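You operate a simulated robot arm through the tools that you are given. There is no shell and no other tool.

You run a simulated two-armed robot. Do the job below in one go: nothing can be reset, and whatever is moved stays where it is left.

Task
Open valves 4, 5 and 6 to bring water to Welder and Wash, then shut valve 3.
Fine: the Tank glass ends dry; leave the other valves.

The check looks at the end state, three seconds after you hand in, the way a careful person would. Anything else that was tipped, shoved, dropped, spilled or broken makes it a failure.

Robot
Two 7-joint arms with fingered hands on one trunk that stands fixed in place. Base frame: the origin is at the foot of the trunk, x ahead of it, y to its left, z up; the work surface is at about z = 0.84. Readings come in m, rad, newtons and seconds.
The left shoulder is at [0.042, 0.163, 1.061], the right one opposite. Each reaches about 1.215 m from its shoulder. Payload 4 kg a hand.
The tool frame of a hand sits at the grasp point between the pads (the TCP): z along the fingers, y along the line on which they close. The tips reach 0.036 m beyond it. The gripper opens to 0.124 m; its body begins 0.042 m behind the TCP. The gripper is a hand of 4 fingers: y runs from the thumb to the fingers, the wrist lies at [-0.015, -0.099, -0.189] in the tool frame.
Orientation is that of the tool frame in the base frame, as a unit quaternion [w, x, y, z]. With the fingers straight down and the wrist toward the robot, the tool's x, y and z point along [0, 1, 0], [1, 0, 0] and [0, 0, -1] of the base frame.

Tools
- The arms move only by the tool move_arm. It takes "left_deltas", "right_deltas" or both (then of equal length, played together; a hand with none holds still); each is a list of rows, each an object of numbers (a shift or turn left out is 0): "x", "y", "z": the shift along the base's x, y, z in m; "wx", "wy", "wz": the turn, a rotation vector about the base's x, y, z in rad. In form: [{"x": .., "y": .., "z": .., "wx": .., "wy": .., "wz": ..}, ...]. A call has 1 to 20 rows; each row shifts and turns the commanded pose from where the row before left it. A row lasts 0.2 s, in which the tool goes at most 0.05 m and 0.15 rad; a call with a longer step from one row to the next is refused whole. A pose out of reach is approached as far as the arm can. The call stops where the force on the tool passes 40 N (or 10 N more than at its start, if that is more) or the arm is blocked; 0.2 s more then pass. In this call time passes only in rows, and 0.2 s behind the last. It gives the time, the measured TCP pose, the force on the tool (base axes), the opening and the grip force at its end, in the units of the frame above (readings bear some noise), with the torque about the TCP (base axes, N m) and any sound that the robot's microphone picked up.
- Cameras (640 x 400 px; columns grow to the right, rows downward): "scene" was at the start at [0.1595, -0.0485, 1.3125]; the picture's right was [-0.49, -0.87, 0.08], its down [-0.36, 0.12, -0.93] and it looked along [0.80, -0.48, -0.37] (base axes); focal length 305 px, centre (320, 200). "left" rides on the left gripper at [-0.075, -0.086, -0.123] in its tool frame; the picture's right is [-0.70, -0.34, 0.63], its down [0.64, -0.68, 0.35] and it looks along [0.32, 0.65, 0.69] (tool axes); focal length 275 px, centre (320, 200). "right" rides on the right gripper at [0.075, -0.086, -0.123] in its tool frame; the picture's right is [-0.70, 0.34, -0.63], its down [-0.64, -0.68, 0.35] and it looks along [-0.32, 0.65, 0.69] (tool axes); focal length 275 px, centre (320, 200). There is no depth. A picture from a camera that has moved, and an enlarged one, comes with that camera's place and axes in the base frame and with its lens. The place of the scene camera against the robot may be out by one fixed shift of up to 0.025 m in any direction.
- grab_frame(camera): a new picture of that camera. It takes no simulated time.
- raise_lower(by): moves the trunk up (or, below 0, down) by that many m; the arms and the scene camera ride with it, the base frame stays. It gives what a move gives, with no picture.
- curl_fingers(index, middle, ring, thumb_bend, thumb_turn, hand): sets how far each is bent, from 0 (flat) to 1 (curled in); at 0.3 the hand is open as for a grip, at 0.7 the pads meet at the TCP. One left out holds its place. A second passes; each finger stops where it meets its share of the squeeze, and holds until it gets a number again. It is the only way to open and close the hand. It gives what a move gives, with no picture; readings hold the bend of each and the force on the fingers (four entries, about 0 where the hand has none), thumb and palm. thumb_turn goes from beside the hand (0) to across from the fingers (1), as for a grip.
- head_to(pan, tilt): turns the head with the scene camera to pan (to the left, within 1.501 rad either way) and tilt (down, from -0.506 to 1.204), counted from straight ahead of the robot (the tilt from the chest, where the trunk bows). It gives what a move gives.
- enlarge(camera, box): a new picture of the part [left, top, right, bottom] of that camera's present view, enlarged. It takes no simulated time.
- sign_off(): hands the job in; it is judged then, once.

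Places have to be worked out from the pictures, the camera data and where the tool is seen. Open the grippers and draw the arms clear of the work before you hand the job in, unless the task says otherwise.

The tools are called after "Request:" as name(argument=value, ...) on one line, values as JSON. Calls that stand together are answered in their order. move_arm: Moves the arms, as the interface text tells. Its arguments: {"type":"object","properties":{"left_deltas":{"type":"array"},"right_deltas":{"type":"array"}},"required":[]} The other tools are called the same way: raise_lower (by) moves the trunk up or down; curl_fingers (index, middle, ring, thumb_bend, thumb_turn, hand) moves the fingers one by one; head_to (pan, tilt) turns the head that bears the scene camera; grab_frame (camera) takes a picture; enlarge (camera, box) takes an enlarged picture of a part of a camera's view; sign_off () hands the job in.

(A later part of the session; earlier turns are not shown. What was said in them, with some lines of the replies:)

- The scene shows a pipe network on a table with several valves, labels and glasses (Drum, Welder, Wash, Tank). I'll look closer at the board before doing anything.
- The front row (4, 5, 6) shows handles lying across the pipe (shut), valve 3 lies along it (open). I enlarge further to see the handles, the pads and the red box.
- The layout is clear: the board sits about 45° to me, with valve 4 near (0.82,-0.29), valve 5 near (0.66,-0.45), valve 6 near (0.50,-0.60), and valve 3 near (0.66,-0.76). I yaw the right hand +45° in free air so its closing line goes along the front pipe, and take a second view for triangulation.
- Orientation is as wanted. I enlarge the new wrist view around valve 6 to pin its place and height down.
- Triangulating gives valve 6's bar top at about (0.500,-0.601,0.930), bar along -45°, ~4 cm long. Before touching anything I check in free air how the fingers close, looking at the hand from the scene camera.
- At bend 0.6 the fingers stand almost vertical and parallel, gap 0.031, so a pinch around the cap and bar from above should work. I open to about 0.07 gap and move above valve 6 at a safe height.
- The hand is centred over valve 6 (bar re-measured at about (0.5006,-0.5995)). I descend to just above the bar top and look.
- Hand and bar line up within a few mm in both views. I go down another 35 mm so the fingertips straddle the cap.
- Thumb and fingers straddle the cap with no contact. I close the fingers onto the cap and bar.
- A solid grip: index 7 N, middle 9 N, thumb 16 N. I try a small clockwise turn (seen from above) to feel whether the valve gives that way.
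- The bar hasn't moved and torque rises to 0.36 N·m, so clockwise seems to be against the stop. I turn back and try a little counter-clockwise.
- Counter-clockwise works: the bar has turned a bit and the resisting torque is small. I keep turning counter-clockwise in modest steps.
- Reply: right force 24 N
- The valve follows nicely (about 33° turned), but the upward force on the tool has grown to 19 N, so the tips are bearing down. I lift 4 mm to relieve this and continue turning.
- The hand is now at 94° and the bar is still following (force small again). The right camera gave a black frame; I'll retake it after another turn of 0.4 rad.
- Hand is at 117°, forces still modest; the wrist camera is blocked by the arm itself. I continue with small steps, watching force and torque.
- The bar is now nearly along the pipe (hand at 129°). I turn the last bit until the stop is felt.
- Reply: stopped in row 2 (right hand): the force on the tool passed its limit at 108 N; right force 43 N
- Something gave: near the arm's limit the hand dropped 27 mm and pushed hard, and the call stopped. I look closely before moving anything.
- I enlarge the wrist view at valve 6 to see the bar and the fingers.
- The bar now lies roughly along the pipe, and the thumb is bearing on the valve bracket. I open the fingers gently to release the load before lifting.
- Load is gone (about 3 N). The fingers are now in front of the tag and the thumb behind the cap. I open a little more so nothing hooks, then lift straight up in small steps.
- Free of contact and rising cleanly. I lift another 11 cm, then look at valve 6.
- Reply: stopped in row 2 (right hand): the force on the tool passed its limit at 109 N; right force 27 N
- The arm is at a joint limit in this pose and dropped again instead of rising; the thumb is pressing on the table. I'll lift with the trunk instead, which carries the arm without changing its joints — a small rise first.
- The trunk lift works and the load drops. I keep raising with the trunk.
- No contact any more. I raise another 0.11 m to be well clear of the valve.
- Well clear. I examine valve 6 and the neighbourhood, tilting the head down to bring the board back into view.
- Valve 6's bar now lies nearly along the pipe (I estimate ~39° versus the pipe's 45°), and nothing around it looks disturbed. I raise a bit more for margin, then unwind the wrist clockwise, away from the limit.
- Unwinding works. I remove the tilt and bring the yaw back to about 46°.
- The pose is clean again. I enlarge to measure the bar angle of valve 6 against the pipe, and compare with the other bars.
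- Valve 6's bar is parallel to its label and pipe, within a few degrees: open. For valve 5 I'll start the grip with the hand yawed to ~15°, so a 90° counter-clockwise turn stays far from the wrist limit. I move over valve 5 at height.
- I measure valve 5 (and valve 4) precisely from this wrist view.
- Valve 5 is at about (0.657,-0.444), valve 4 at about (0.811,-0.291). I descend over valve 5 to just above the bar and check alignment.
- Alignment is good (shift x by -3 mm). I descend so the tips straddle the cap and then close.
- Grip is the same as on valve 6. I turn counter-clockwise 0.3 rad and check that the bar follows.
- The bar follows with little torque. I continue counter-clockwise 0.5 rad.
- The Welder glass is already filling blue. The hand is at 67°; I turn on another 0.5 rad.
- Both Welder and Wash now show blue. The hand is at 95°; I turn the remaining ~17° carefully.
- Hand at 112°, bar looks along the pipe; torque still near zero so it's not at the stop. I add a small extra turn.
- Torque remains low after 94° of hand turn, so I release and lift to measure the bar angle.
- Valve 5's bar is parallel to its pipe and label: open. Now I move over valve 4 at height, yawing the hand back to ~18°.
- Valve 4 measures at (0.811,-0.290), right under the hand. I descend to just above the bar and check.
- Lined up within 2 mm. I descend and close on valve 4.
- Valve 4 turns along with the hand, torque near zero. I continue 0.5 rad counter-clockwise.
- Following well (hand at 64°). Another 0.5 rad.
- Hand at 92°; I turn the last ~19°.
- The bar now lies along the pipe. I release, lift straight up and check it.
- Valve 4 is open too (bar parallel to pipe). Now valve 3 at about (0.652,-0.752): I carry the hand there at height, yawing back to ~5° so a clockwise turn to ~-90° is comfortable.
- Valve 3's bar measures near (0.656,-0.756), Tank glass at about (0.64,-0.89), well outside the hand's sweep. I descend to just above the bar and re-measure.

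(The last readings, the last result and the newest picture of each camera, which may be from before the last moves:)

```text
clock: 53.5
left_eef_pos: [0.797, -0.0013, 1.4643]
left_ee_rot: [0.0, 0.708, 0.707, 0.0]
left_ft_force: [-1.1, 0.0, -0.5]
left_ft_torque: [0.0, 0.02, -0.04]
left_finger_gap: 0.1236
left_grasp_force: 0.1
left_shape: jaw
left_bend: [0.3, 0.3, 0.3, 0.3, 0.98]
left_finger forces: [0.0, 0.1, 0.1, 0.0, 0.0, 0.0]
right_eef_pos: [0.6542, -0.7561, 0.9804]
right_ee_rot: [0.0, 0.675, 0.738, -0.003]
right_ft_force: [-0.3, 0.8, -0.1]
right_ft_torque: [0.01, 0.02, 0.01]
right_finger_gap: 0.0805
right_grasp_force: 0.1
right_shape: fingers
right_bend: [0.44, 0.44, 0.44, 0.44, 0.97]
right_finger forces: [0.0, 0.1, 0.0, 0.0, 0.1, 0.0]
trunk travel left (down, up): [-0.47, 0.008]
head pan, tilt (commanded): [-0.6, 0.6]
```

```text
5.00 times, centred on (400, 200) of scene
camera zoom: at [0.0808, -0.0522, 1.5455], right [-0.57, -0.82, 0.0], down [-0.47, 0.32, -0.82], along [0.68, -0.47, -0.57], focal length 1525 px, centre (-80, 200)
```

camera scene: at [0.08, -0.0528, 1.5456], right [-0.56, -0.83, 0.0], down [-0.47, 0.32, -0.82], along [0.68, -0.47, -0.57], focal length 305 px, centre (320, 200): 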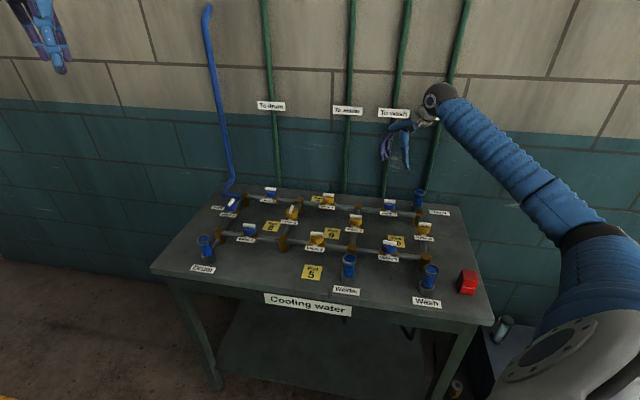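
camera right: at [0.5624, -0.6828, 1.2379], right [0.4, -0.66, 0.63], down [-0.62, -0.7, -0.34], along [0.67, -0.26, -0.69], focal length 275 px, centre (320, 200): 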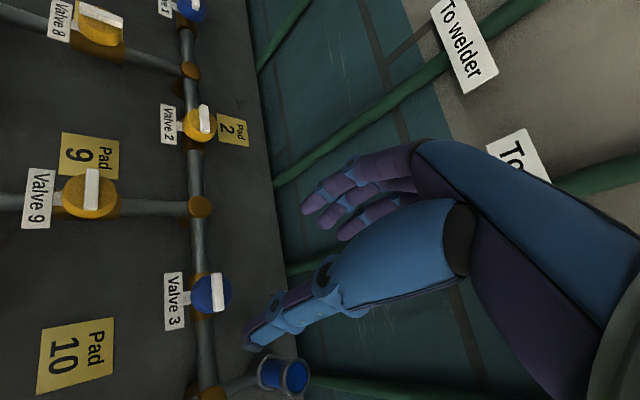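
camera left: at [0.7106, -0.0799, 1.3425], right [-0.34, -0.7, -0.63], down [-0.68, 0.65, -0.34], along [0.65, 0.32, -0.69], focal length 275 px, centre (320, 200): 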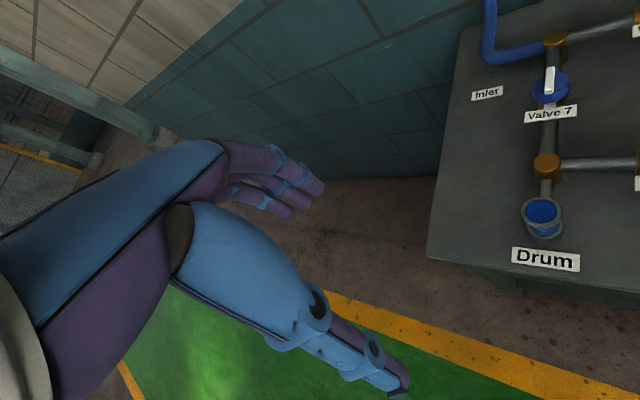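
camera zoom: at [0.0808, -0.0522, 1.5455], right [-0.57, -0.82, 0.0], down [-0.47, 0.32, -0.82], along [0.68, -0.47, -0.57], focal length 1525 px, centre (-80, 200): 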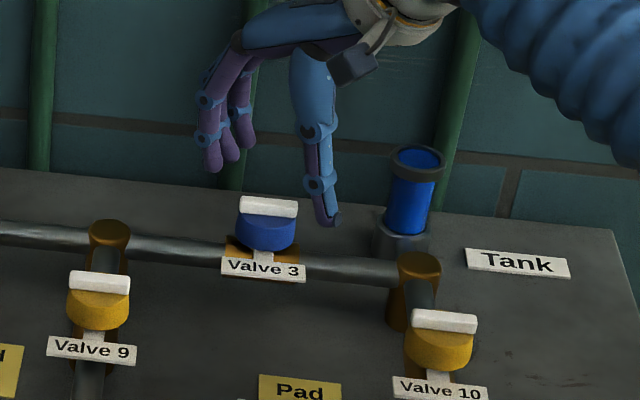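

Shift of 2 mm needed. I descend, close on valve 3, and try a small clockwise turn.

Request:
move_arm(right_deltas=[{"x": 0.002, "y": 0.0015, "z": -0.011}, {"z": -0.011}, {"z": -0.01}])

Request:
curl_fingers(hand="right", index=0.7, middle=0.7, ring=0.7, thumb_bend=0.7)

Request:
move_arm(right_deltas=[{"wz": -0.08}, {"wz": -0.08}])

Request:
enlarge(camera="scene", box=[350, 160, 450, 240])

Request:
enlarge(camera="right", box=[200, 150, 400, 380])

```text
clock: 54.3
left_eef_pos: [0.7975, -0.0024, 1.4648]
left_ee_rot: [-0.001, 0.706, 0.708, 0.0]
left_ft_force: [0.1, -0.1, 1.1]
left_ft_torque: [-0.02, 0.03, -0.01]
left_finger_gap: 0.1235
left_grasp_force: 0.0
left_shape: jaw
left_bend: [0.3, 0.3, 0.3, 0.3, 0.98]
left_finger forces: [0.0, 0.0, 0.0, 0.1, 0.0, 0.0]
right_eef_pos: [0.6578, -0.7548, 0.9484]
right_ee_rot: [0.0, 0.675, 0.738, -0.001]
right_ft_force: [1.5, 1.1, -0.5]
right_ft_torque: [-0.02, -0.02, 0.05]
right_finger_gap: 0.0808
right_grasp_force: 0.0
right_shape: fingers
right_bend: [0.44, 0.44, 0.44, 0.44, 0.97]
right_finger forces: [0.1, 0.0, 0.1, 0.0, 0.1, 0.0]
trunk travel left (down, up): [-0.47, 0.008]
head pan, tilt (commanded): [-0.6, 0.6]
```

```text
clock: 55.3
left_eef_pos: [0.7972, -0.0028, 1.4642]
left_ee_rot: [-0.001, 0.707, 0.707, -0.001]
left_ft_force: [-0.4, -0.1, 0.2]
left_ft_torque: [0.0, -0.01, -0.05]
left_finger_gap: 0.1233
left_grasp_force: 0.1
left_shape: jaw
left_bend: [0.3, 0.3, 0.3, 0.3, 0.98]
left_finger forces: [0.0, 0.0, 0.0, 0.0, 0.0, 0.0]
right_eef_pos: [0.6576, -0.7541, 0.9481]
right_ee_rot: [0.001, 0.675, 0.737, -0.002]
right_ft_force: [5.4, -4.4, 3.5]
right_ft_torque: [-0.11, -0.36, 0.01]
right_finger_gap: 0.0297
right_grasp_force: 16.7
right_shape: fingers
right_bend: [0.62, 0.6, 0.69, 0.63, 0.97]
right_finger forces: [8.0, 9.7, 2.3, 0.1, 14.1, 0.0]
trunk travel left (down, up): [-0.47, 0.008]
head pan, tilt (commanded): [-0.6, 0.6]
```

```text
clock: 55.9
left_eef_pos: [0.7973, -0.0016, 1.4648]
left_ee_rot: [-0.001, 0.707, 0.707, -0.001]
left_ft_force: [0.3, 0.6, 0.2]
left_ft_torque: [0.01, -0.01, -0.04]
left_finger_gap: 0.1236
left_grasp_force: 0.1
left_shape: jaw
left_bend: [0.3, 0.3, 0.3, 0.3, 0.98]
left_finger forces: [0.1, 0.0, 0.0, 0.1, 0.0, 0.0]
right_eef_pos: [0.6563, -0.7533, 0.9489]
right_ee_rot: [0.0, 0.732, 0.681, -0.002]
right_ft_force: [8.5, -3.3, 7.0]
right_ft_torque: [-0.11, -0.43, 0.06]
right_finger_gap: 0.0297
right_grasp_force: 18.5
right_shape: fingers
right_bend: [0.62, 0.6, 0.68, 0.64, 0.97]
right_finger forces: [10.0, 11.2, 2.3, 0.0, 13.9, 0.0]
trunk travel left (down, up): [-0.47, 0.008]
head pan, tilt (commanded): [-0.6, 0.6]
```

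```text
5.00 times, centred on (400, 200) of scene
camera zoom: at [0.0809, -0.0518, 1.5456], right [-0.56, -0.83, 0.0], down [-0.47, 0.32, -0.82], along [0.68, -0.47, -0.57], focal length 1525 px, centre (-80, 200)
```

zoom: 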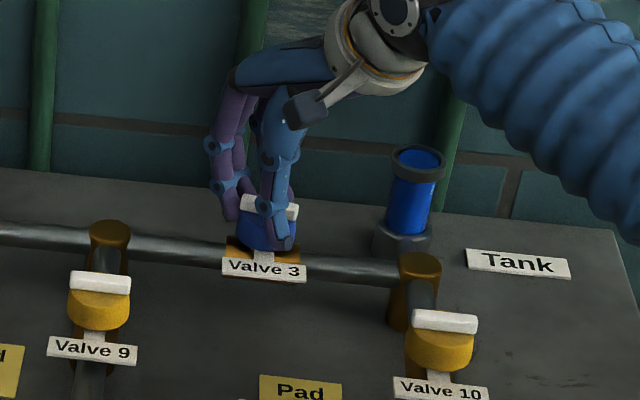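

```text
1.74 times, centred on (300, 265) of right
camera zoom: at [0.5763, -0.6719, 1.0712], right [0.29, -0.72, 0.64], down [-0.73, -0.59, -0.34], along [0.62, -0.36, -0.69], focal length 479 px, centre (355, 87)
```

zoom: 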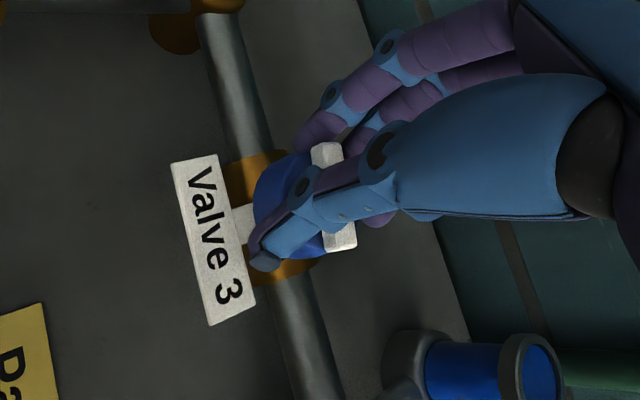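

The valve gives clockwise with hardly any torque. I continue clockwise 0.5 rad.

Request:
move_arm(right_deltas=[{"wz": -0.1}, {"wz": -0.1, "z": 0.001}, {"wz": -0.1}, {"wz": -0.1, "z": 0.001}, {"wz": -0.1}])

Request:
enlarge(camera="scene", box=[350, 160, 450, 240])

Request:
enlarge(camera="right", box=[200, 150, 400, 380])

```text
clock: 57.1
left_eef_pos: [0.7986, -0.0025, 1.4637]
left_ee_rot: [-0.002, 0.708, 0.707, -0.001]
left_ft_force: [0.7, 0.4, 0.3]
left_ft_torque: [-0.03, -0.01, 0.0]
left_finger_gap: 0.1233
left_grasp_force: 0.1
left_shape: jaw
left_bend: [0.3, 0.3, 0.3, 0.3, 0.98]
left_finger forces: [0.1, 0.0, 0.0, 0.1, 0.1, 0.0]
right_eef_pos: [0.656, -0.7539, 0.9502]
right_ee_rot: [-0.001, 0.878, 0.478, -0.003]
right_ft_force: [9.9, -1.7, -0.7]
right_ft_torque: [-0.16, -0.46, 0.08]
right_finger_gap: 0.0298
right_grasp_force: 16.5
right_shape: fingers
right_bend: [0.61, 0.6, 0.69, 0.64, 0.96]
right_finger forces: [10.9, 10.1, 0.9, 0.0, 11.5, 0.0]
trunk travel left (down, up): [-0.47, 0.008]
head pan, tilt (commanded): [-0.6, 0.6]
```

```text
5.00 times, centred on (400, 200) of scene
camera zoom: at [0.0817, -0.0525, 1.5454], right [-0.57, -0.82, 0.0], down [-0.47, 0.32, -0.82], along [0.68, -0.47, -0.57], focal length 1525 px, centre (-80, 200)
```

zoom: 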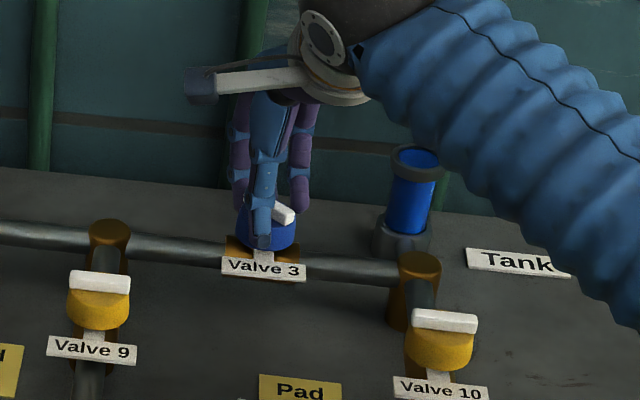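

```text
1.74 times, centred on (300, 265) of right
camera zoom: at [0.6255, -0.6441, 1.0722], right [-0.09, -0.77, 0.63], down [-0.92, -0.17, -0.34], along [0.37, -0.62, -0.69], focal length 479 px, centre (355, 87)
```

zoom: 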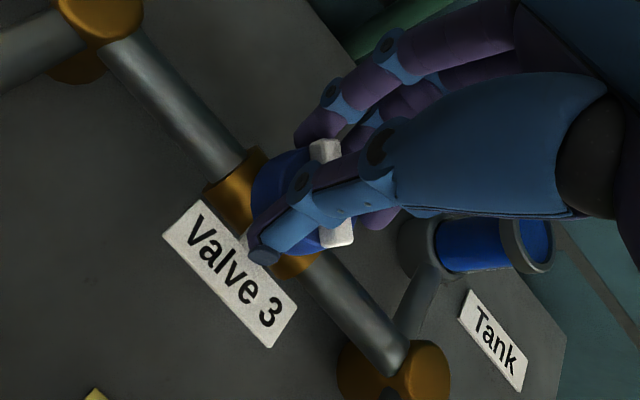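

Bar follows (hand at -33°). Another 0.5 rad clockwise.

Request:
move_arm(right_deltas=[{"wz": -0.1}, {"wz": -0.1}, {"wz": -0.1}, {"wz": -0.1}, {"wz": -0.1}])

Request:
enlarge(camera="scene", box=[350, 160, 450, 240])

Request:
enlarge(camera="right", box=[200, 150, 400, 380])

Request:
grab_frame(camera="scene")

```text
clock: 58.3
left_eef_pos: [0.7991, -0.0035, 1.4638]
left_ee_rot: [-0.001, 0.707, 0.707, -0.002]
left_ft_force: [-0.1, 0.1, 0.1]
left_ft_torque: [0.01, -0.02, -0.01]
left_finger_gap: 0.1237
left_grasp_force: 0.0
left_shape: jaw
left_bend: [0.3, 0.3, 0.3, 0.3, 0.98]
left_finger forces: [0.0, 0.0, 0.0, 0.1, 0.0, 0.0]
right_eef_pos: [0.6573, -0.7537, 0.9519]
right_ee_rot: [-0.002, 0.969, 0.246, -0.002]
right_ft_force: [11.6, -2.4, -0.6]
right_ft_torque: [-0.2, -0.42, 0.04]
right_finger_gap: 0.0296
right_grasp_force: 15.8
right_shape: fingers
right_bend: [0.61, 0.6, 0.7, 0.65, 0.95]
right_finger forces: [11.6, 8.8, 0.0, 0.0, 12.5, 0.1]
trunk travel left (down, up): [-0.47, 0.008]
head pan, tilt (commanded): [-0.6, 0.6]
```

```text
5.00 times, centred on (400, 200) of scene
camera zoom: at [0.082, -0.0523, 1.5455], right [-0.57, -0.82, 0.0], down [-0.47, 0.32, -0.82], along [0.68, -0.47, -0.57], focal length 1525 px, centre (-80, 200)
```

zoom: 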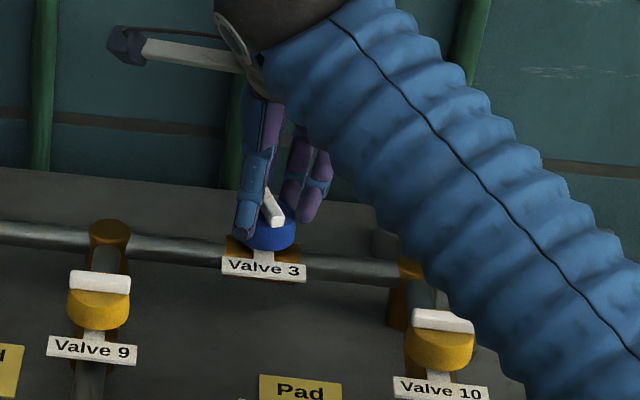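

```text
1.74 times, centred on (300, 265) of right
camera zoom: at [0.6822, -0.6428, 1.0724], right [-0.45, -0.63, 0.64], down [-0.89, 0.29, -0.34], along [0.03, -0.72, -0.69], focal length 479 px, centre (355, 87)
```

zoom: 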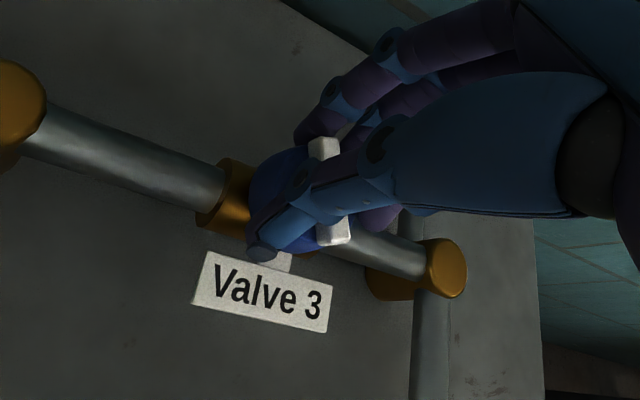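

```text
taken
camera scene: at [0.082, -0.0523, 1.5455], right [-0.57, -0.82, 0.0], down [-0.47, 0.32, -0.82], along [0.68, -0.47, -0.57], focal length 305 px, centre (320, 200)
```

scene: 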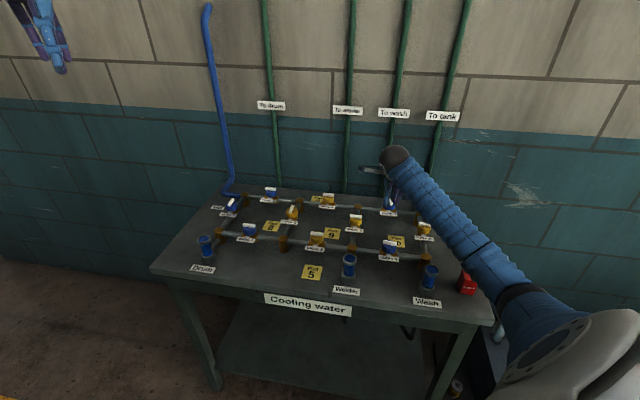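

Hand at -61°, still following. I continue with 0.3 rad and check.

Request:
move_arm(right_deltas=[{"wz": -0.1}, {"wz": -0.1}, {"wz": -0.1}])

Request:
enlarge(camera="scene", box=[350, 160, 450, 240])

Request:
enlarge(camera="right", box=[200, 150, 400, 380])

```text
clock: 59.1
left_eef_pos: [0.7989, -0.0029, 1.4625]
left_ee_rot: [-0.001, 0.708, 0.707, -0.001]
left_ft_force: [0.7, -0.3, -1.2]
left_ft_torque: [0.02, -0.01, 0.0]
left_finger_gap: 0.1235
left_grasp_force: 0.1
left_shape: jaw
left_bend: [0.3, 0.3, 0.3, 0.3, 0.98]
left_finger forces: [0.1, 0.0, 0.0, 0.0, 0.0, 0.0]
right_eef_pos: [0.6573, -0.7551, 0.9507]
right_ee_rot: [0.0, 0.995, 0.098, -0.002]
right_ft_force: [13.4, -4.9, 2.4]
right_ft_torque: [-0.3, -0.45, 0.06]
right_finger_gap: 0.0297
right_grasp_force: 17.7
right_shape: fingers
right_bend: [0.61, 0.6, 0.7, 0.65, 0.94]
right_finger forces: [12.2, 8.6, 0.0, 0.0, 13.7, 0.0]
trunk travel left (down, up): [-0.47, 0.008]
head pan, tilt (commanded): [-0.6, 0.6]
```

```text
5.00 times, centred on (400, 200) of scene
camera zoom: at [0.0821, -0.0523, 1.5455], right [-0.57, -0.82, 0.0], down [-0.47, 0.32, -0.82], along [0.68, -0.47, -0.57], focal length 1525 px, centre (-80, 200)
```

zoom: 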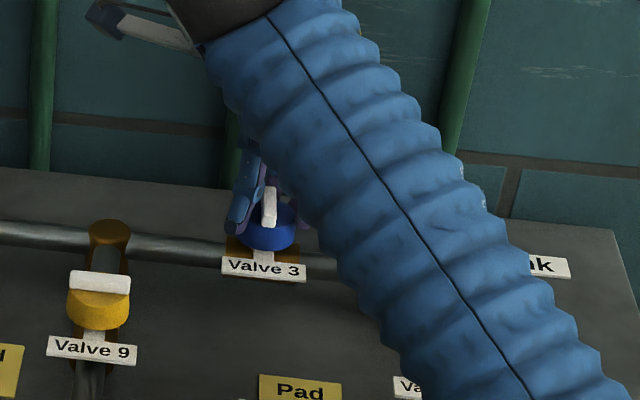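

```text
1.74 times, centred on (300, 265) of right
camera zoom: at [0.7137, -0.6553, 1.0723], right [-0.61, -0.47, 0.64], down [-0.77, 0.54, -0.34], along [-0.18, -0.7, -0.69], focal length 479 px, centre (355, 87)
```

zoom: 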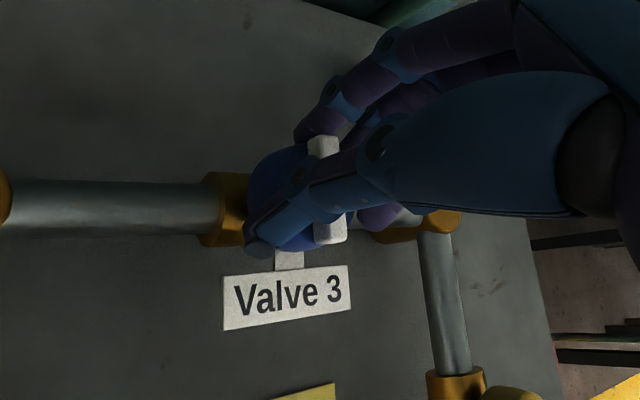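

The bar is now almost square to the pipe (hand at -79°). One last small turn, watching for the stop.

Request:
move_arm(right_deltas=[{"wz": -0.07}, {"wz": -0.06}])

Request:
enlarge(camera="scene", box=[370, 180, 420, 220])

Request:
enlarge(camera="right", box=[200, 150, 400, 380])

```text
clock: 59.7
left_eef_pos: [0.7987, -0.0017, 1.4637]
left_ee_rot: [-0.002, 0.707, 0.707, -0.001]
left_ft_force: [0.3, -0.3, -0.4]
left_ft_torque: [0.02, 0.02, 0.02]
left_finger_gap: 0.1236
left_grasp_force: 0.1
left_shape: jaw
left_bend: [0.3, 0.3, 0.3, 0.3, 0.98]
left_finger forces: [0.0, 0.1, 0.0, 0.1, 0.0, 0.0]
right_eef_pos: [0.6577, -0.7539, 0.95]
right_ee_rot: [-0.001, 0.999, 0.035, -0.002]
right_ft_force: [19.6, -1.8, 3.5]
right_ft_torque: [-0.15, -0.63, 0.37]
right_finger_gap: 0.0299
right_grasp_force: 18.8
right_shape: fingers
right_bend: [0.61, 0.6, 0.7, 0.65, 0.96]
right_finger forces: [12.9, 8.8, 0.0, 0.1, 15.4, 0.0]
trunk travel left (down, up): [-0.47, 0.008]
head pan, tilt (commanded): [-0.6, 0.6]
```

```text
10.00 times, centred on (395, 200) of scene
camera zoom: at [0.0821, -0.052, 1.5455], right [-0.56, -0.83, 0.0], down [-0.47, 0.32, -0.82], along [0.68, -0.47, -0.57], focal length 3051 px, centre (-430, 200)
```

zoom: 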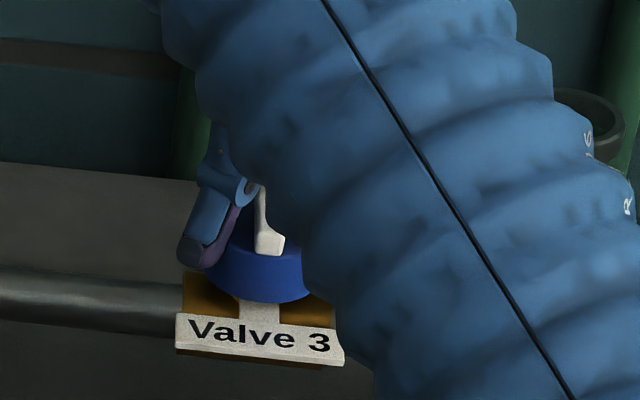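

```text
1.74 times, centred on (300, 265) of right
camera zoom: at [0.7264, -0.6628, 1.0724], right [-0.67, -0.39, 0.63], down [-0.69, 0.64, -0.34], along [-0.27, -0.67, -0.69], focal length 479 px, centre (355, 87)
```

zoom: 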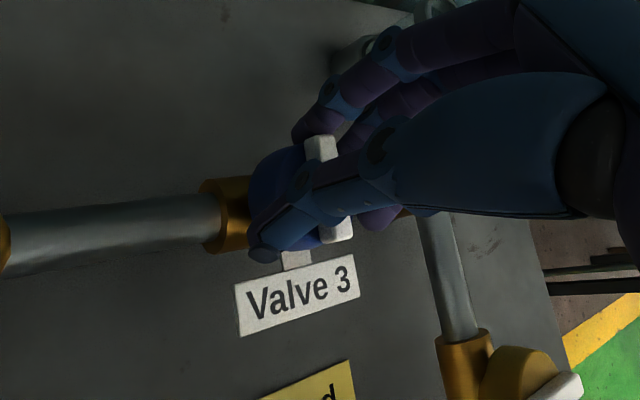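

Torque jumped to 0.37 N·m: the valve is at its shut stop, bar square across the pipe. I release, then lift straight up.

Request:
curl_fingers(hand="right", index=0.44, middle=0.44, ring=0.44, thumb_bend=0.44)

Request:
move_arm(right_deltas=[{"z": 0.015}, {"z": 0.03}, {"z": 0.03}, {"z": 0.03}, {"z": 0.03}, {"z": 0.03}])

Request:
grab_frame(camera="right")

Request:
grab_frame(camera="scene")

```text
clock: 60.7
left_eef_pos: [0.7969, -0.0027, 1.4649]
left_ee_rot: [0.0, 0.707, 0.707, -0.001]
left_ft_force: [-0.1, -0.6, 0.7]
left_ft_torque: [0.0, 0.02, 0.02]
left_finger_gap: 0.1238
left_grasp_force: 0.1
left_shape: jaw
left_bend: [0.3, 0.3, 0.3, 0.3, 0.98]
left_finger forces: [0.1, 0.1, 0.0, 0.0, 0.1, 0.1]
right_eef_pos: [0.6565, -0.754, 0.9504]
right_ee_rot: [-0.001, 0.999, 0.035, -0.001]
right_ft_force: [0.2, -0.5, 0.0]
right_ft_torque: [-0.01, 0.0, -0.01]
right_finger_gap: 0.0802
right_grasp_force: 0.1
right_shape: fingers
right_bend: [0.44, 0.44, 0.44, 0.44, 0.97]
right_finger forces: [0.0, 0.0, 0.1, 0.0, 0.0, 0.0]
trunk travel left (down, up): [-0.47, 0.008]
head pan, tilt (commanded): [-0.6, 0.6]
```

```text
clock: 62.1
left_eef_pos: [0.7978, -0.002, 1.4641]
left_ee_rot: [-0.001, 0.707, 0.707, 0.001]
left_ft_force: [-0.5, 0.1, 0.5]
left_ft_torque: [0.05, 0.02, -0.01]
left_finger_gap: 0.1239
left_grasp_force: 0.0
left_shape: jaw
left_bend: [0.3, 0.3, 0.3, 0.3, 0.98]
left_finger forces: [0.0, 0.0, 0.0, 0.1, 0.0, 0.0]
right_eef_pos: [0.6554, -0.7557, 1.116]
right_ee_rot: [-0.001, 0.999, 0.035, -0.001]
right_ft_force: [-0.4, -0.3, -0.3]
right_ft_torque: [0.04, 0.0, -0.01]
right_finger_gap: 0.0806
right_grasp_force: 0.1
right_shape: fingers
right_bend: [0.44, 0.44, 0.44, 0.44, 0.97]
right_finger forces: [0.1, 0.1, 0.1, 0.0, 0.1, 0.0]
trunk travel left (down, up): [-0.47, 0.008]
head pan, tilt (commanded): [-0.6, 0.6]
```

```text
taken
camera right: at [0.7252, -0.6644, 1.2376], right [-0.67, -0.39, 0.63], down [-0.69, 0.64, -0.34], along [-0.27, -0.67, -0.69], focal length 275 px, centre (320, 200)
```

right: 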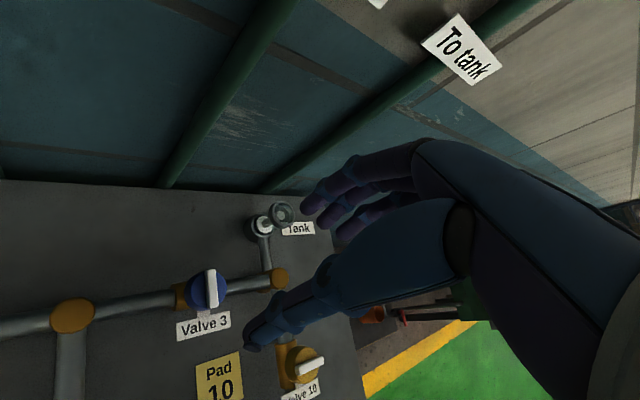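

```text
taken
camera scene: at [0.0807, -0.0517, 1.5456], right [-0.57, -0.82, 0.0], down [-0.47, 0.32, -0.82], along [0.68, -0.47, -0.57], focal length 305 px, centre (320, 200)
```

scene: 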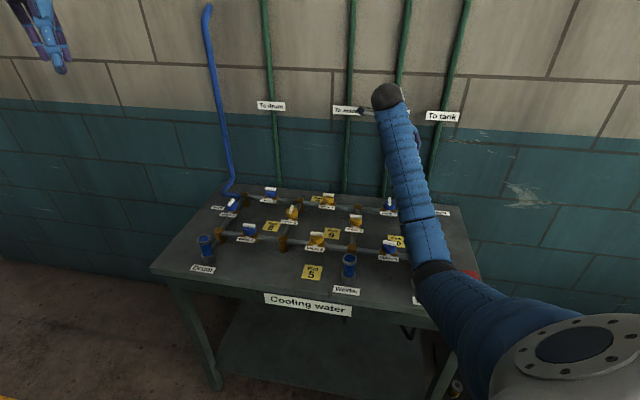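

The Tank glass is dry and valve 3 sits square across its pipe. I retract the right arm up and back to a position clear of the board, unwinding the yaw.

Request:
move_arm(right_deltas=[{"z": 0.03}, {"z": 0.03}, {"x": -0.022, "y": 0.012, "z": 0.008, "wz": 0.12}, {"x": -0.022, "y": 0.012, "z": 0.008, "wz": 0.12}, {"x": -0.022, "y": 0.012, "z": 0.008, "wz": 0.12}, {"x": -0.022, "y": 0.012, "z": 0.008, "wz": 0.12}, {"x": -0.022, "y": 0.012, "z": 0.008, "wz": 0.12}, {"x": -0.022, "y": 0.012, "z": 0.008, "wz": 0.12}, {"x": -0.022, "y": 0.012, "z": 0.008, "wz": 0.12}, {"x": -0.022, "y": 0.012, "z": 0.008, "wz": 0.12}, {"x": -0.022, "y": 0.012, "z": 0.008, "wz": 0.12}, {"x": -0.022, "y": 0.012, "z": 0.008, "wz": 0.12}, {"x": -0.022, "y": 0.012, "z": 0.008, "wz": 0.12}, {"x": -0.022, "y": 0.012, "z": 0.008, "wz": 0.12}])

Request:
grab_frame(camera="scene")

Request:
grab_frame(camera="right")

```text
clock: 65.1
left_eef_pos: [0.7968, -0.0004, 1.4668]
left_ee_rot: [0.0, 0.707, 0.707, 0.001]
left_ft_force: [-0.6, 0.7, 0.2]
left_ft_torque: [-0.06, -0.03, 0.0]
left_finger_gap: 0.1234
left_grasp_force: 0.1
left_shape: jaw
left_bend: [0.3, 0.3, 0.3, 0.3, 0.98]
left_finger forces: [0.0, 0.1, 0.1, 0.0, 0.0, 0.1]
right_eef_pos: [0.3898, -0.6072, 1.2717]
right_ee_rot: [0.0, 0.728, 0.686, -0.002]
right_ft_force: [0.0, 0.3, -0.4]
right_ft_torque: [-0.02, 0.02, 0.01]
right_finger_gap: 0.0807
right_grasp_force: 0.0
right_shape: fingers
right_bend: [0.44, 0.44, 0.44, 0.44, 0.97]
right_finger forces: [0.0, 0.0, 0.1, 0.0, 0.0, 0.1]
trunk travel left (down, up): [-0.47, 0.008]
head pan, tilt (commanded): [-0.6, 0.6]
```

```text
taken
camera scene: at [0.0794, -0.0515, 1.5457], right [-0.56, -0.83, 0.0], down [-0.47, 0.32, -0.83], along [0.68, -0.47, -0.56], focal length 305 px, centre (320, 200)
```

scene: 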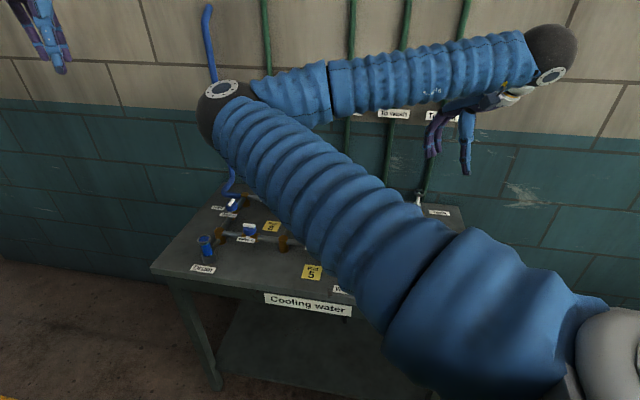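

```text
taken
camera right: at [0.3096, -0.5267, 1.3939], right [0.3, -0.71, 0.63], down [-0.72, -0.6, -0.34], along [0.63, -0.35, -0.69], focal length 275 px, centre (320, 200)
```

right: 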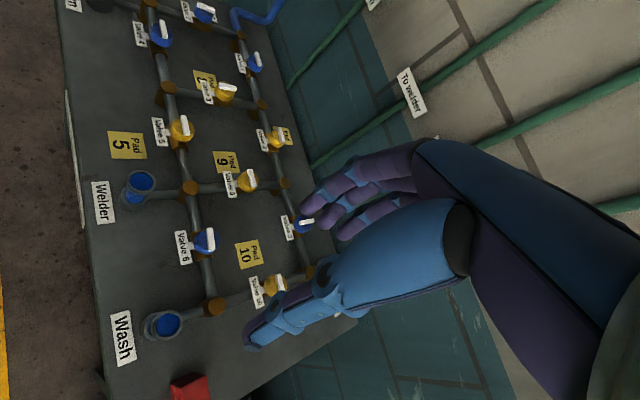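

The right wrist camera now sees the whole board. I enlarge it to verify all valves, glasses, the Repair block and tags.

Request:
enlarge(camera="right", box=[60, 0, 320, 160])

Request:
enlarge(camera="right", box=[80, 150, 340, 400])

Request:
enlarge(camera="right", box=[150, 200, 270, 275])

```text
2.46 times, centred on (190, 80) of right
camera zoom: at [0.3096, -0.5267, 1.3939], right [0.3, -0.71, 0.63], down [-0.72, -0.6, -0.34], along [0.63, -0.35, -0.69], focal length 678 px, centre (640, 495)
```

zoom: 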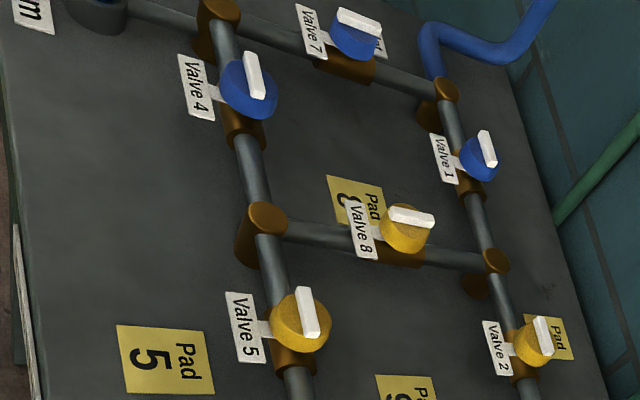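

```text
1.60 times, centred on (210, 275) of right
camera zoom: at [0.3096, -0.5267, 1.3939], right [0.3, -0.71, 0.63], down [-0.72, -0.6, -0.34], along [0.63, -0.35, -0.69], focal length 440 px, centre (496, 80)
```

zoom: 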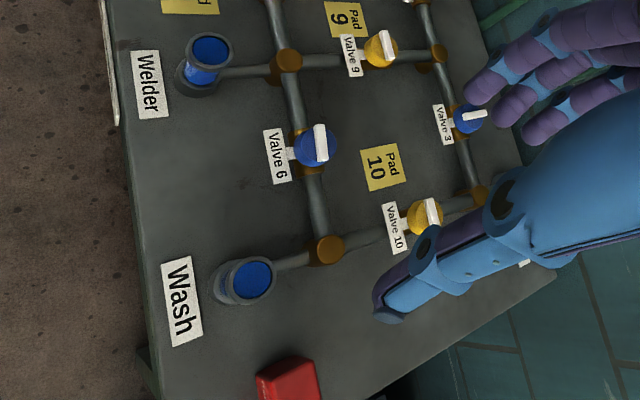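

```text
5.33 times, centred on (210, 238) of right
camera zoom: at [0.3096, -0.5267, 1.3939], right [0.3, -0.71, 0.63], down [-0.72, -0.6, -0.34], along [0.63, -0.35, -0.69], focal length 1468 px, centre (907, 0)
```

zoom: 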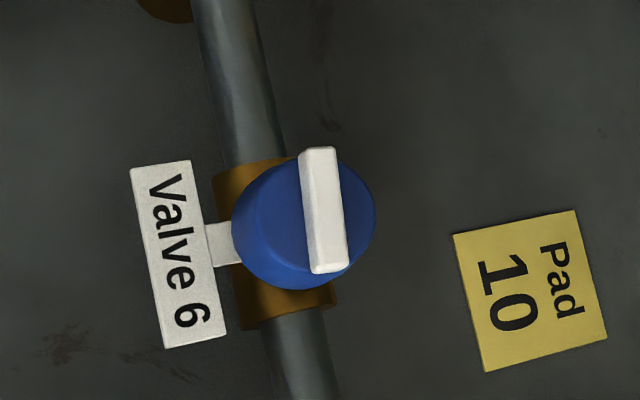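

Everything stands in place, Welder and Wash are full. Valve 6's bar seems ~6° short of exact alignment; I check valves 4, 5 and 3 at higher magnification for comparison.

Request:
enlarge(camera="right", box=[120, 90, 240, 165])

Request:
enlarge(camera="right", box=[100, 0, 220, 75])

Request:
enlarge(camera="right", box=[260, 195, 340, 245])

```text
5.33 times, centred on (180, 128) of right
camera zoom: at [0.3096, -0.5267, 1.3939], right [0.3, -0.71, 0.63], down [-0.72, -0.6, -0.34], along [0.63, -0.35, -0.69], focal length 1468 px, centre (1067, 587)
```

zoom: 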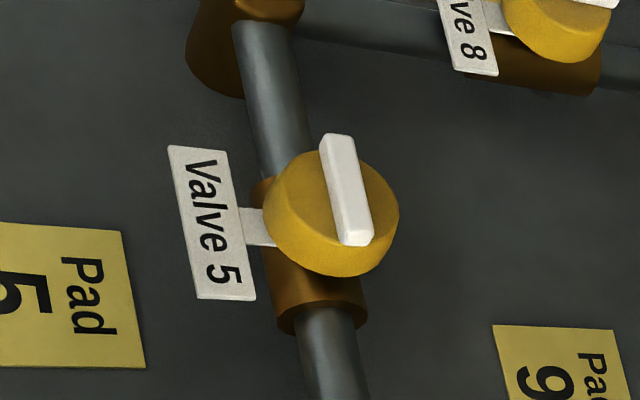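

```text
5.33 times, centred on (160, 38) of right
camera zoom: at [0.3096, -0.5267, 1.3939], right [0.3, -0.71, 0.63], down [-0.72, -0.6, -0.34], along [0.63, -0.35, -0.69], focal length 1468 px, centre (1173, 1067)
```

zoom: 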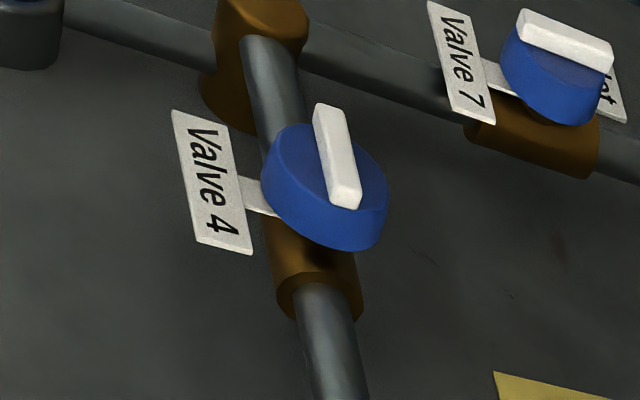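

```text
8.00 times, centred on (300, 220) of right
camera zoom: at [0.3096, -0.5267, 1.3939], right [0.3, -0.71, 0.63], down [-0.72, -0.6, -0.34], along [0.63, -0.35, -0.69], focal length 2202 px, centre (480, 40)
```

zoom: 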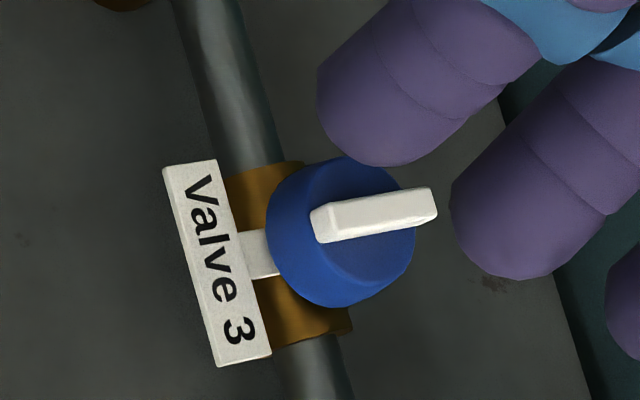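

Valves 4 and 5 are within ~2° of aligned and valve 3 is square; only valve 6 is ~5–6° short. I'll regrip it gently at this comfortable yaw to finish it, moving over it at height first.

Request:
move_arm(right_deltas=[{"x": 0.022, "y": 0.0014, "z": -0.03}, {"x": 0.022, "y": 0.0014, "z": -0.03}, {"x": 0.022, "y": 0.0014, "z": -0.03}, {"x": 0.022, "y": 0.0014, "z": -0.03}, {"x": 0.022, "y": 0.0014, "z": -0.03}])

Request:
grab_frame(camera="right")

Request:
grab_frame(camera="scene")

```text
clock: 66.3
left_eef_pos: [0.7974, -0.0017, 1.464]
left_ee_rot: [0.0, 0.707, 0.707, -0.001]
left_ft_force: [0.2, 0.2, -0.4]
left_ft_torque: [-0.01, 0.0, 0.0]
left_finger_gap: 0.1237
left_grasp_force: 0.0
left_shape: jaw
left_bend: [0.3, 0.3, 0.3, 0.3, 0.98]
left_finger forces: [0.0, 0.1, 0.1, 0.1, 0.0, 0.0]
right_eef_pos: [0.5009, -0.602, 1.1216]
right_ee_rot: [0.0, 0.729, 0.685, -0.001]
right_ft_force: [0.1, -0.4, -0.2]
right_ft_torque: [-0.03, 0.0, 0.0]
right_finger_gap: 0.0808
right_grasp_force: 0.1
right_shape: fingers
right_bend: [0.44, 0.44, 0.44, 0.44, 0.97]
right_finger forces: [0.0, 0.0, 0.0, 0.0, 0.0, 0.0]
trunk travel left (down, up): [-0.47, 0.008]
head pan, tilt (commanded): [-0.6, 0.6]
```

```text
taken
camera right: at [0.4205, -0.522, 1.2437], right [0.3, -0.71, 0.63], down [-0.72, -0.6, -0.34], along [0.63, -0.36, -0.69], focal length 275 px, centre (320, 200)
```

right: 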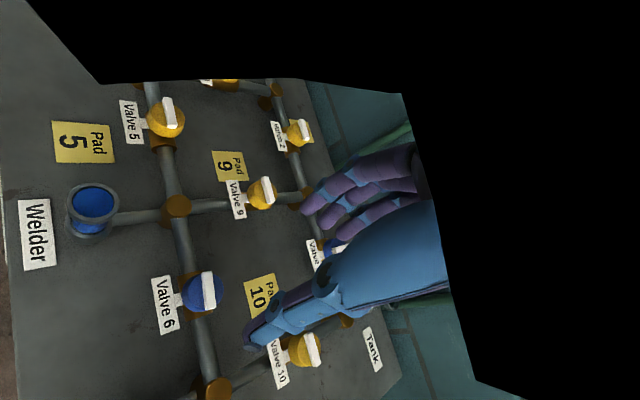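

```text
taken
camera scene: at [0.0812, -0.0522, 1.5454], right [-0.57, -0.82, 0.0], down [-0.47, 0.32, -0.82], along [0.68, -0.47, -0.57], focal length 305 px, centre (320, 200)
```

scene: 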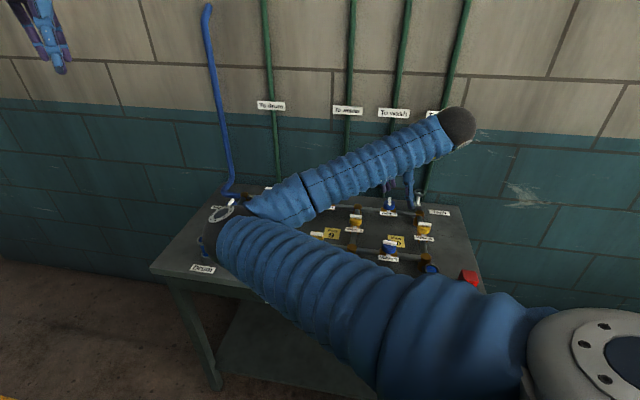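

In this pose the elbow has swung inward over the front of the table and partly blocks the wrist camera; going down again here would add risk. Water already reaches Wash through valve 6, so it is clearly open (about 84–85° of 90°); I leave it and withdraw the right hand up and back.

Request:
move_arm(right_deltas=[{"x": -0.022, "y": -0.0014, "z": 0.03}, {"x": -0.022, "y": -0.0014, "z": 0.03}, {"x": -0.022, "y": -0.0014, "z": 0.03}, {"x": -0.022, "y": -0.0014, "z": 0.03}, {"x": -0.022, "y": -0.0014, "z": 0.03}, {"x": -0.01, "y": -0.01, "z": 0.02}, {"x": -0.01, "y": -0.01, "z": 0.02}])

Request:
curl_fingers(hand="right", index=0.3, middle=0.3, ring=0.3, thumb_bend=0.3)

Request:
grab_frame(camera="right")

Request:
grab_frame(camera="scene")

Request:
grab_frame(camera="left")

```text
clock: 67.9
left_eef_pos: [0.7963, -0.0029, 1.4646]
left_ee_rot: [-0.001, 0.707, 0.707, -0.001]
left_ft_force: [-1.0, 0.0, 0.0]
left_ft_torque: [0.01, -0.02, -0.01]
left_finger_gap: 0.1236
left_grasp_force: 0.0
left_shape: jaw
left_bend: [0.3, 0.3, 0.3, 0.3, 0.98]
left_finger forces: [0.1, 0.0, 0.0, 0.1, 0.0, 0.0]
right_eef_pos: [0.372, -0.6306, 1.3116]
right_ee_rot: [0.0, 0.728, 0.686, -0.001]
right_ft_force: [0.1, -0.6, 0.4]
right_ft_torque: [0.02, 0.0, -0.03]
right_finger_gap: 0.0804
right_grasp_force: 0.1
right_shape: fingers
right_bend: [0.44, 0.44, 0.44, 0.44, 0.97]
right_finger forces: [0.0, 0.1, 0.1, 0.0, 0.1, 0.0]
trunk travel left (down, up): [-0.47, 0.008]
head pan, tilt (commanded): [-0.6, 0.6]
```

```text
clock: 68.9
left_eef_pos: [0.7965, -0.0018, 1.4635]
left_ee_rot: [-0.001, 0.707, 0.707, -0.001]
left_ft_force: [-0.1, -0.1, -0.2]
left_ft_torque: [-0.01, -0.03, 0.0]
left_finger_gap: 0.1236
left_grasp_force: 0.1
left_shape: jaw
left_bend: [0.3, 0.3, 0.3, 0.3, 0.98]
left_finger forces: [0.0, 0.1, 0.0, 0.1, 0.0, 0.0]
right_eef_pos: [0.3718, -0.6303, 1.3099]
right_ee_rot: [0.0, 0.728, 0.685, -0.002]
right_ft_force: [-0.6, -0.5, -0.8]
right_ft_torque: [0.01, -0.01, 0.01]
right_finger_gap: 0.1233
right_grasp_force: 0.1
right_shape: fingers
right_bend: [0.3, 0.3, 0.3, 0.3, 0.97]
right_finger forces: [0.0, 0.1, 0.0, 0.0, 0.1, 0.0]
trunk travel left (down, up): [-0.47, 0.008]
head pan, tilt (commanded): [-0.6, 0.6]
```

```text
taken
camera right: at [0.2919, -0.5498, 1.4332], right [0.3, -0.71, 0.63], down [-0.72, -0.6, -0.34], along [0.63, -0.36, -0.69], focal length 275 px, centre (320, 200)
```

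right: 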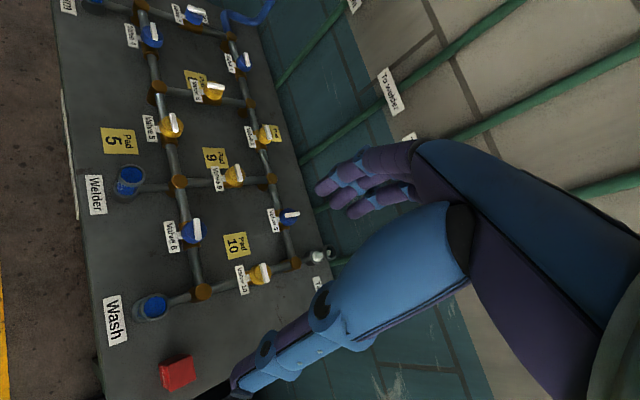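

```text
taken
camera scene: at [0.0806, -0.0522, 1.5455], right [-0.57, -0.82, 0.0], down [-0.47, 0.32, -0.82], along [0.68, -0.47, -0.57], focal length 305 px, centre (320, 200)
```

scene: 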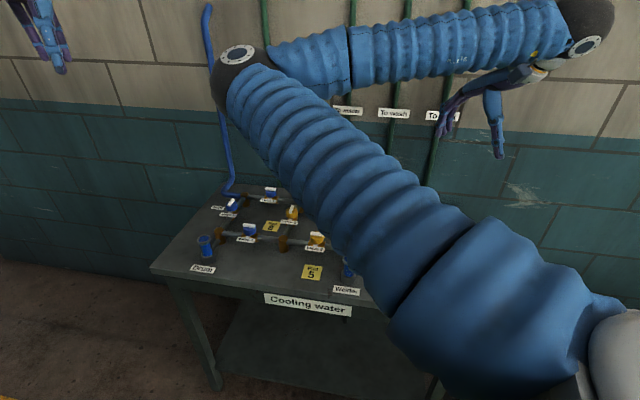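

```text
taken
camera left: at [0.7112, -0.0782, 1.5866], right [-0.34, -0.7, -0.63], down [-0.68, 0.64, -0.34], along [0.65, 0.32, -0.69], focal length 275 px, centre (320, 200)
```

left: 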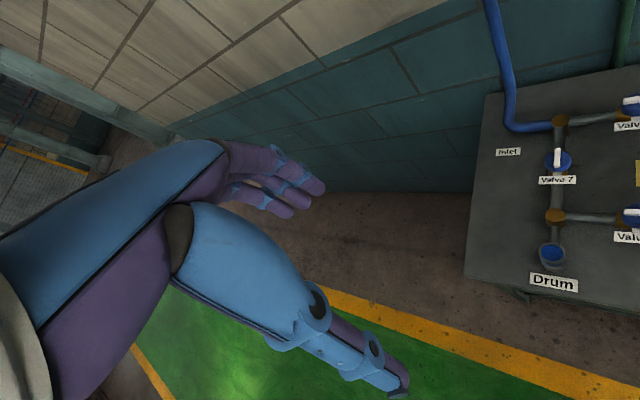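

Arms are clear and open. A final close check of valve 9/10, Tank glass, Repair block and the surroundings before handing in.

Request:
enlarge(camera="right", box=[90, 200, 340, 400])

Request:
enlarge(camera="right", box=[60, 0, 310, 200])

```text
2.00 times, centred on (215, 300) of right
camera zoom: at [0.2919, -0.5498, 1.4332], right [0.3, -0.71, 0.63], down [-0.72, -0.6, -0.34], along [0.63, -0.36, -0.69], focal length 551 px, centre (530, 0)
```

zoom: 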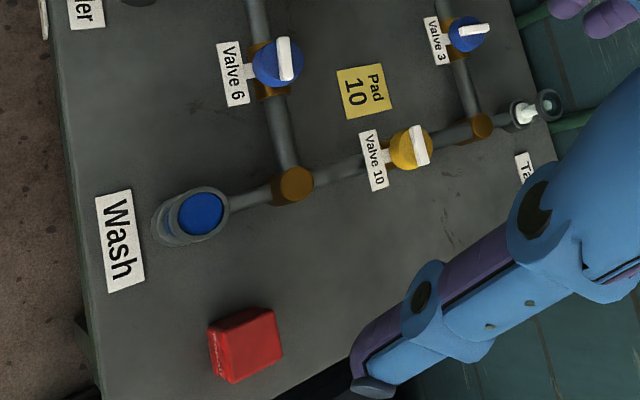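

```text
2.00 times, centred on (185, 100) of right
camera zoom: at [0.2919, -0.5498, 1.4332], right [0.3, -0.71, 0.63], down [-0.72, -0.6, -0.34], along [0.63, -0.36, -0.69], focal length 551 px, centre (590, 400)
```

zoom: 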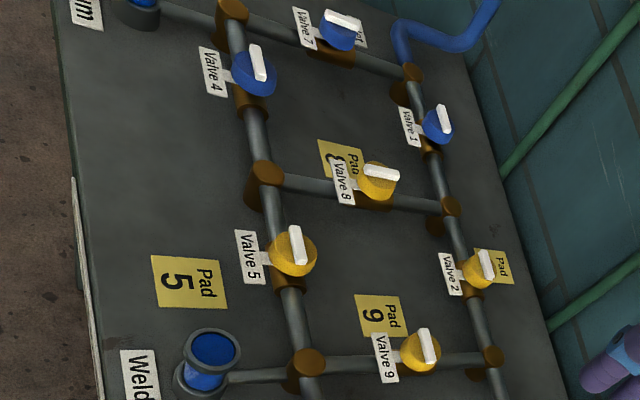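

Valves 4, 5 and 6 are open, with Welder, Wash and Drum all blue. Valve 3 is shut and the Tank glass is dry. Valves 1, 2, 7, 8, 9 and 10 and the Repair block are as they were, and both hands are open and clear, so I hand the job in.

Request:
sign_off()

```text
The job is handed in.
```

I opened valves 4, 5 and 6, then shut valve 3, and handed the job in. In the last pictures, Welder and Wash were full, Drum was still full, and the Tank glass was dry.

- **Valve 6 slightly short:** its handle stopped about 5° short of fully lined up with the pipe. Water still reaches Wash through it. I left it there because another try would have meant lowering the arm in an awkward pose.
- **Hard contact at valve 6:** while turning it, the right arm ran into a joint limit and dropped twice. Each time it pressed on the valve or table with a peak of about 108 N before stopping. I lifted it clear with the trunk and saw no damage, movement or spill in the pictures.
- **Left alone:** the other valves look unchanged, and the Repair block shows no sign of being moved. Both hands are open and clear of the board, and the trunk is about 0.25 m higher than at the start.
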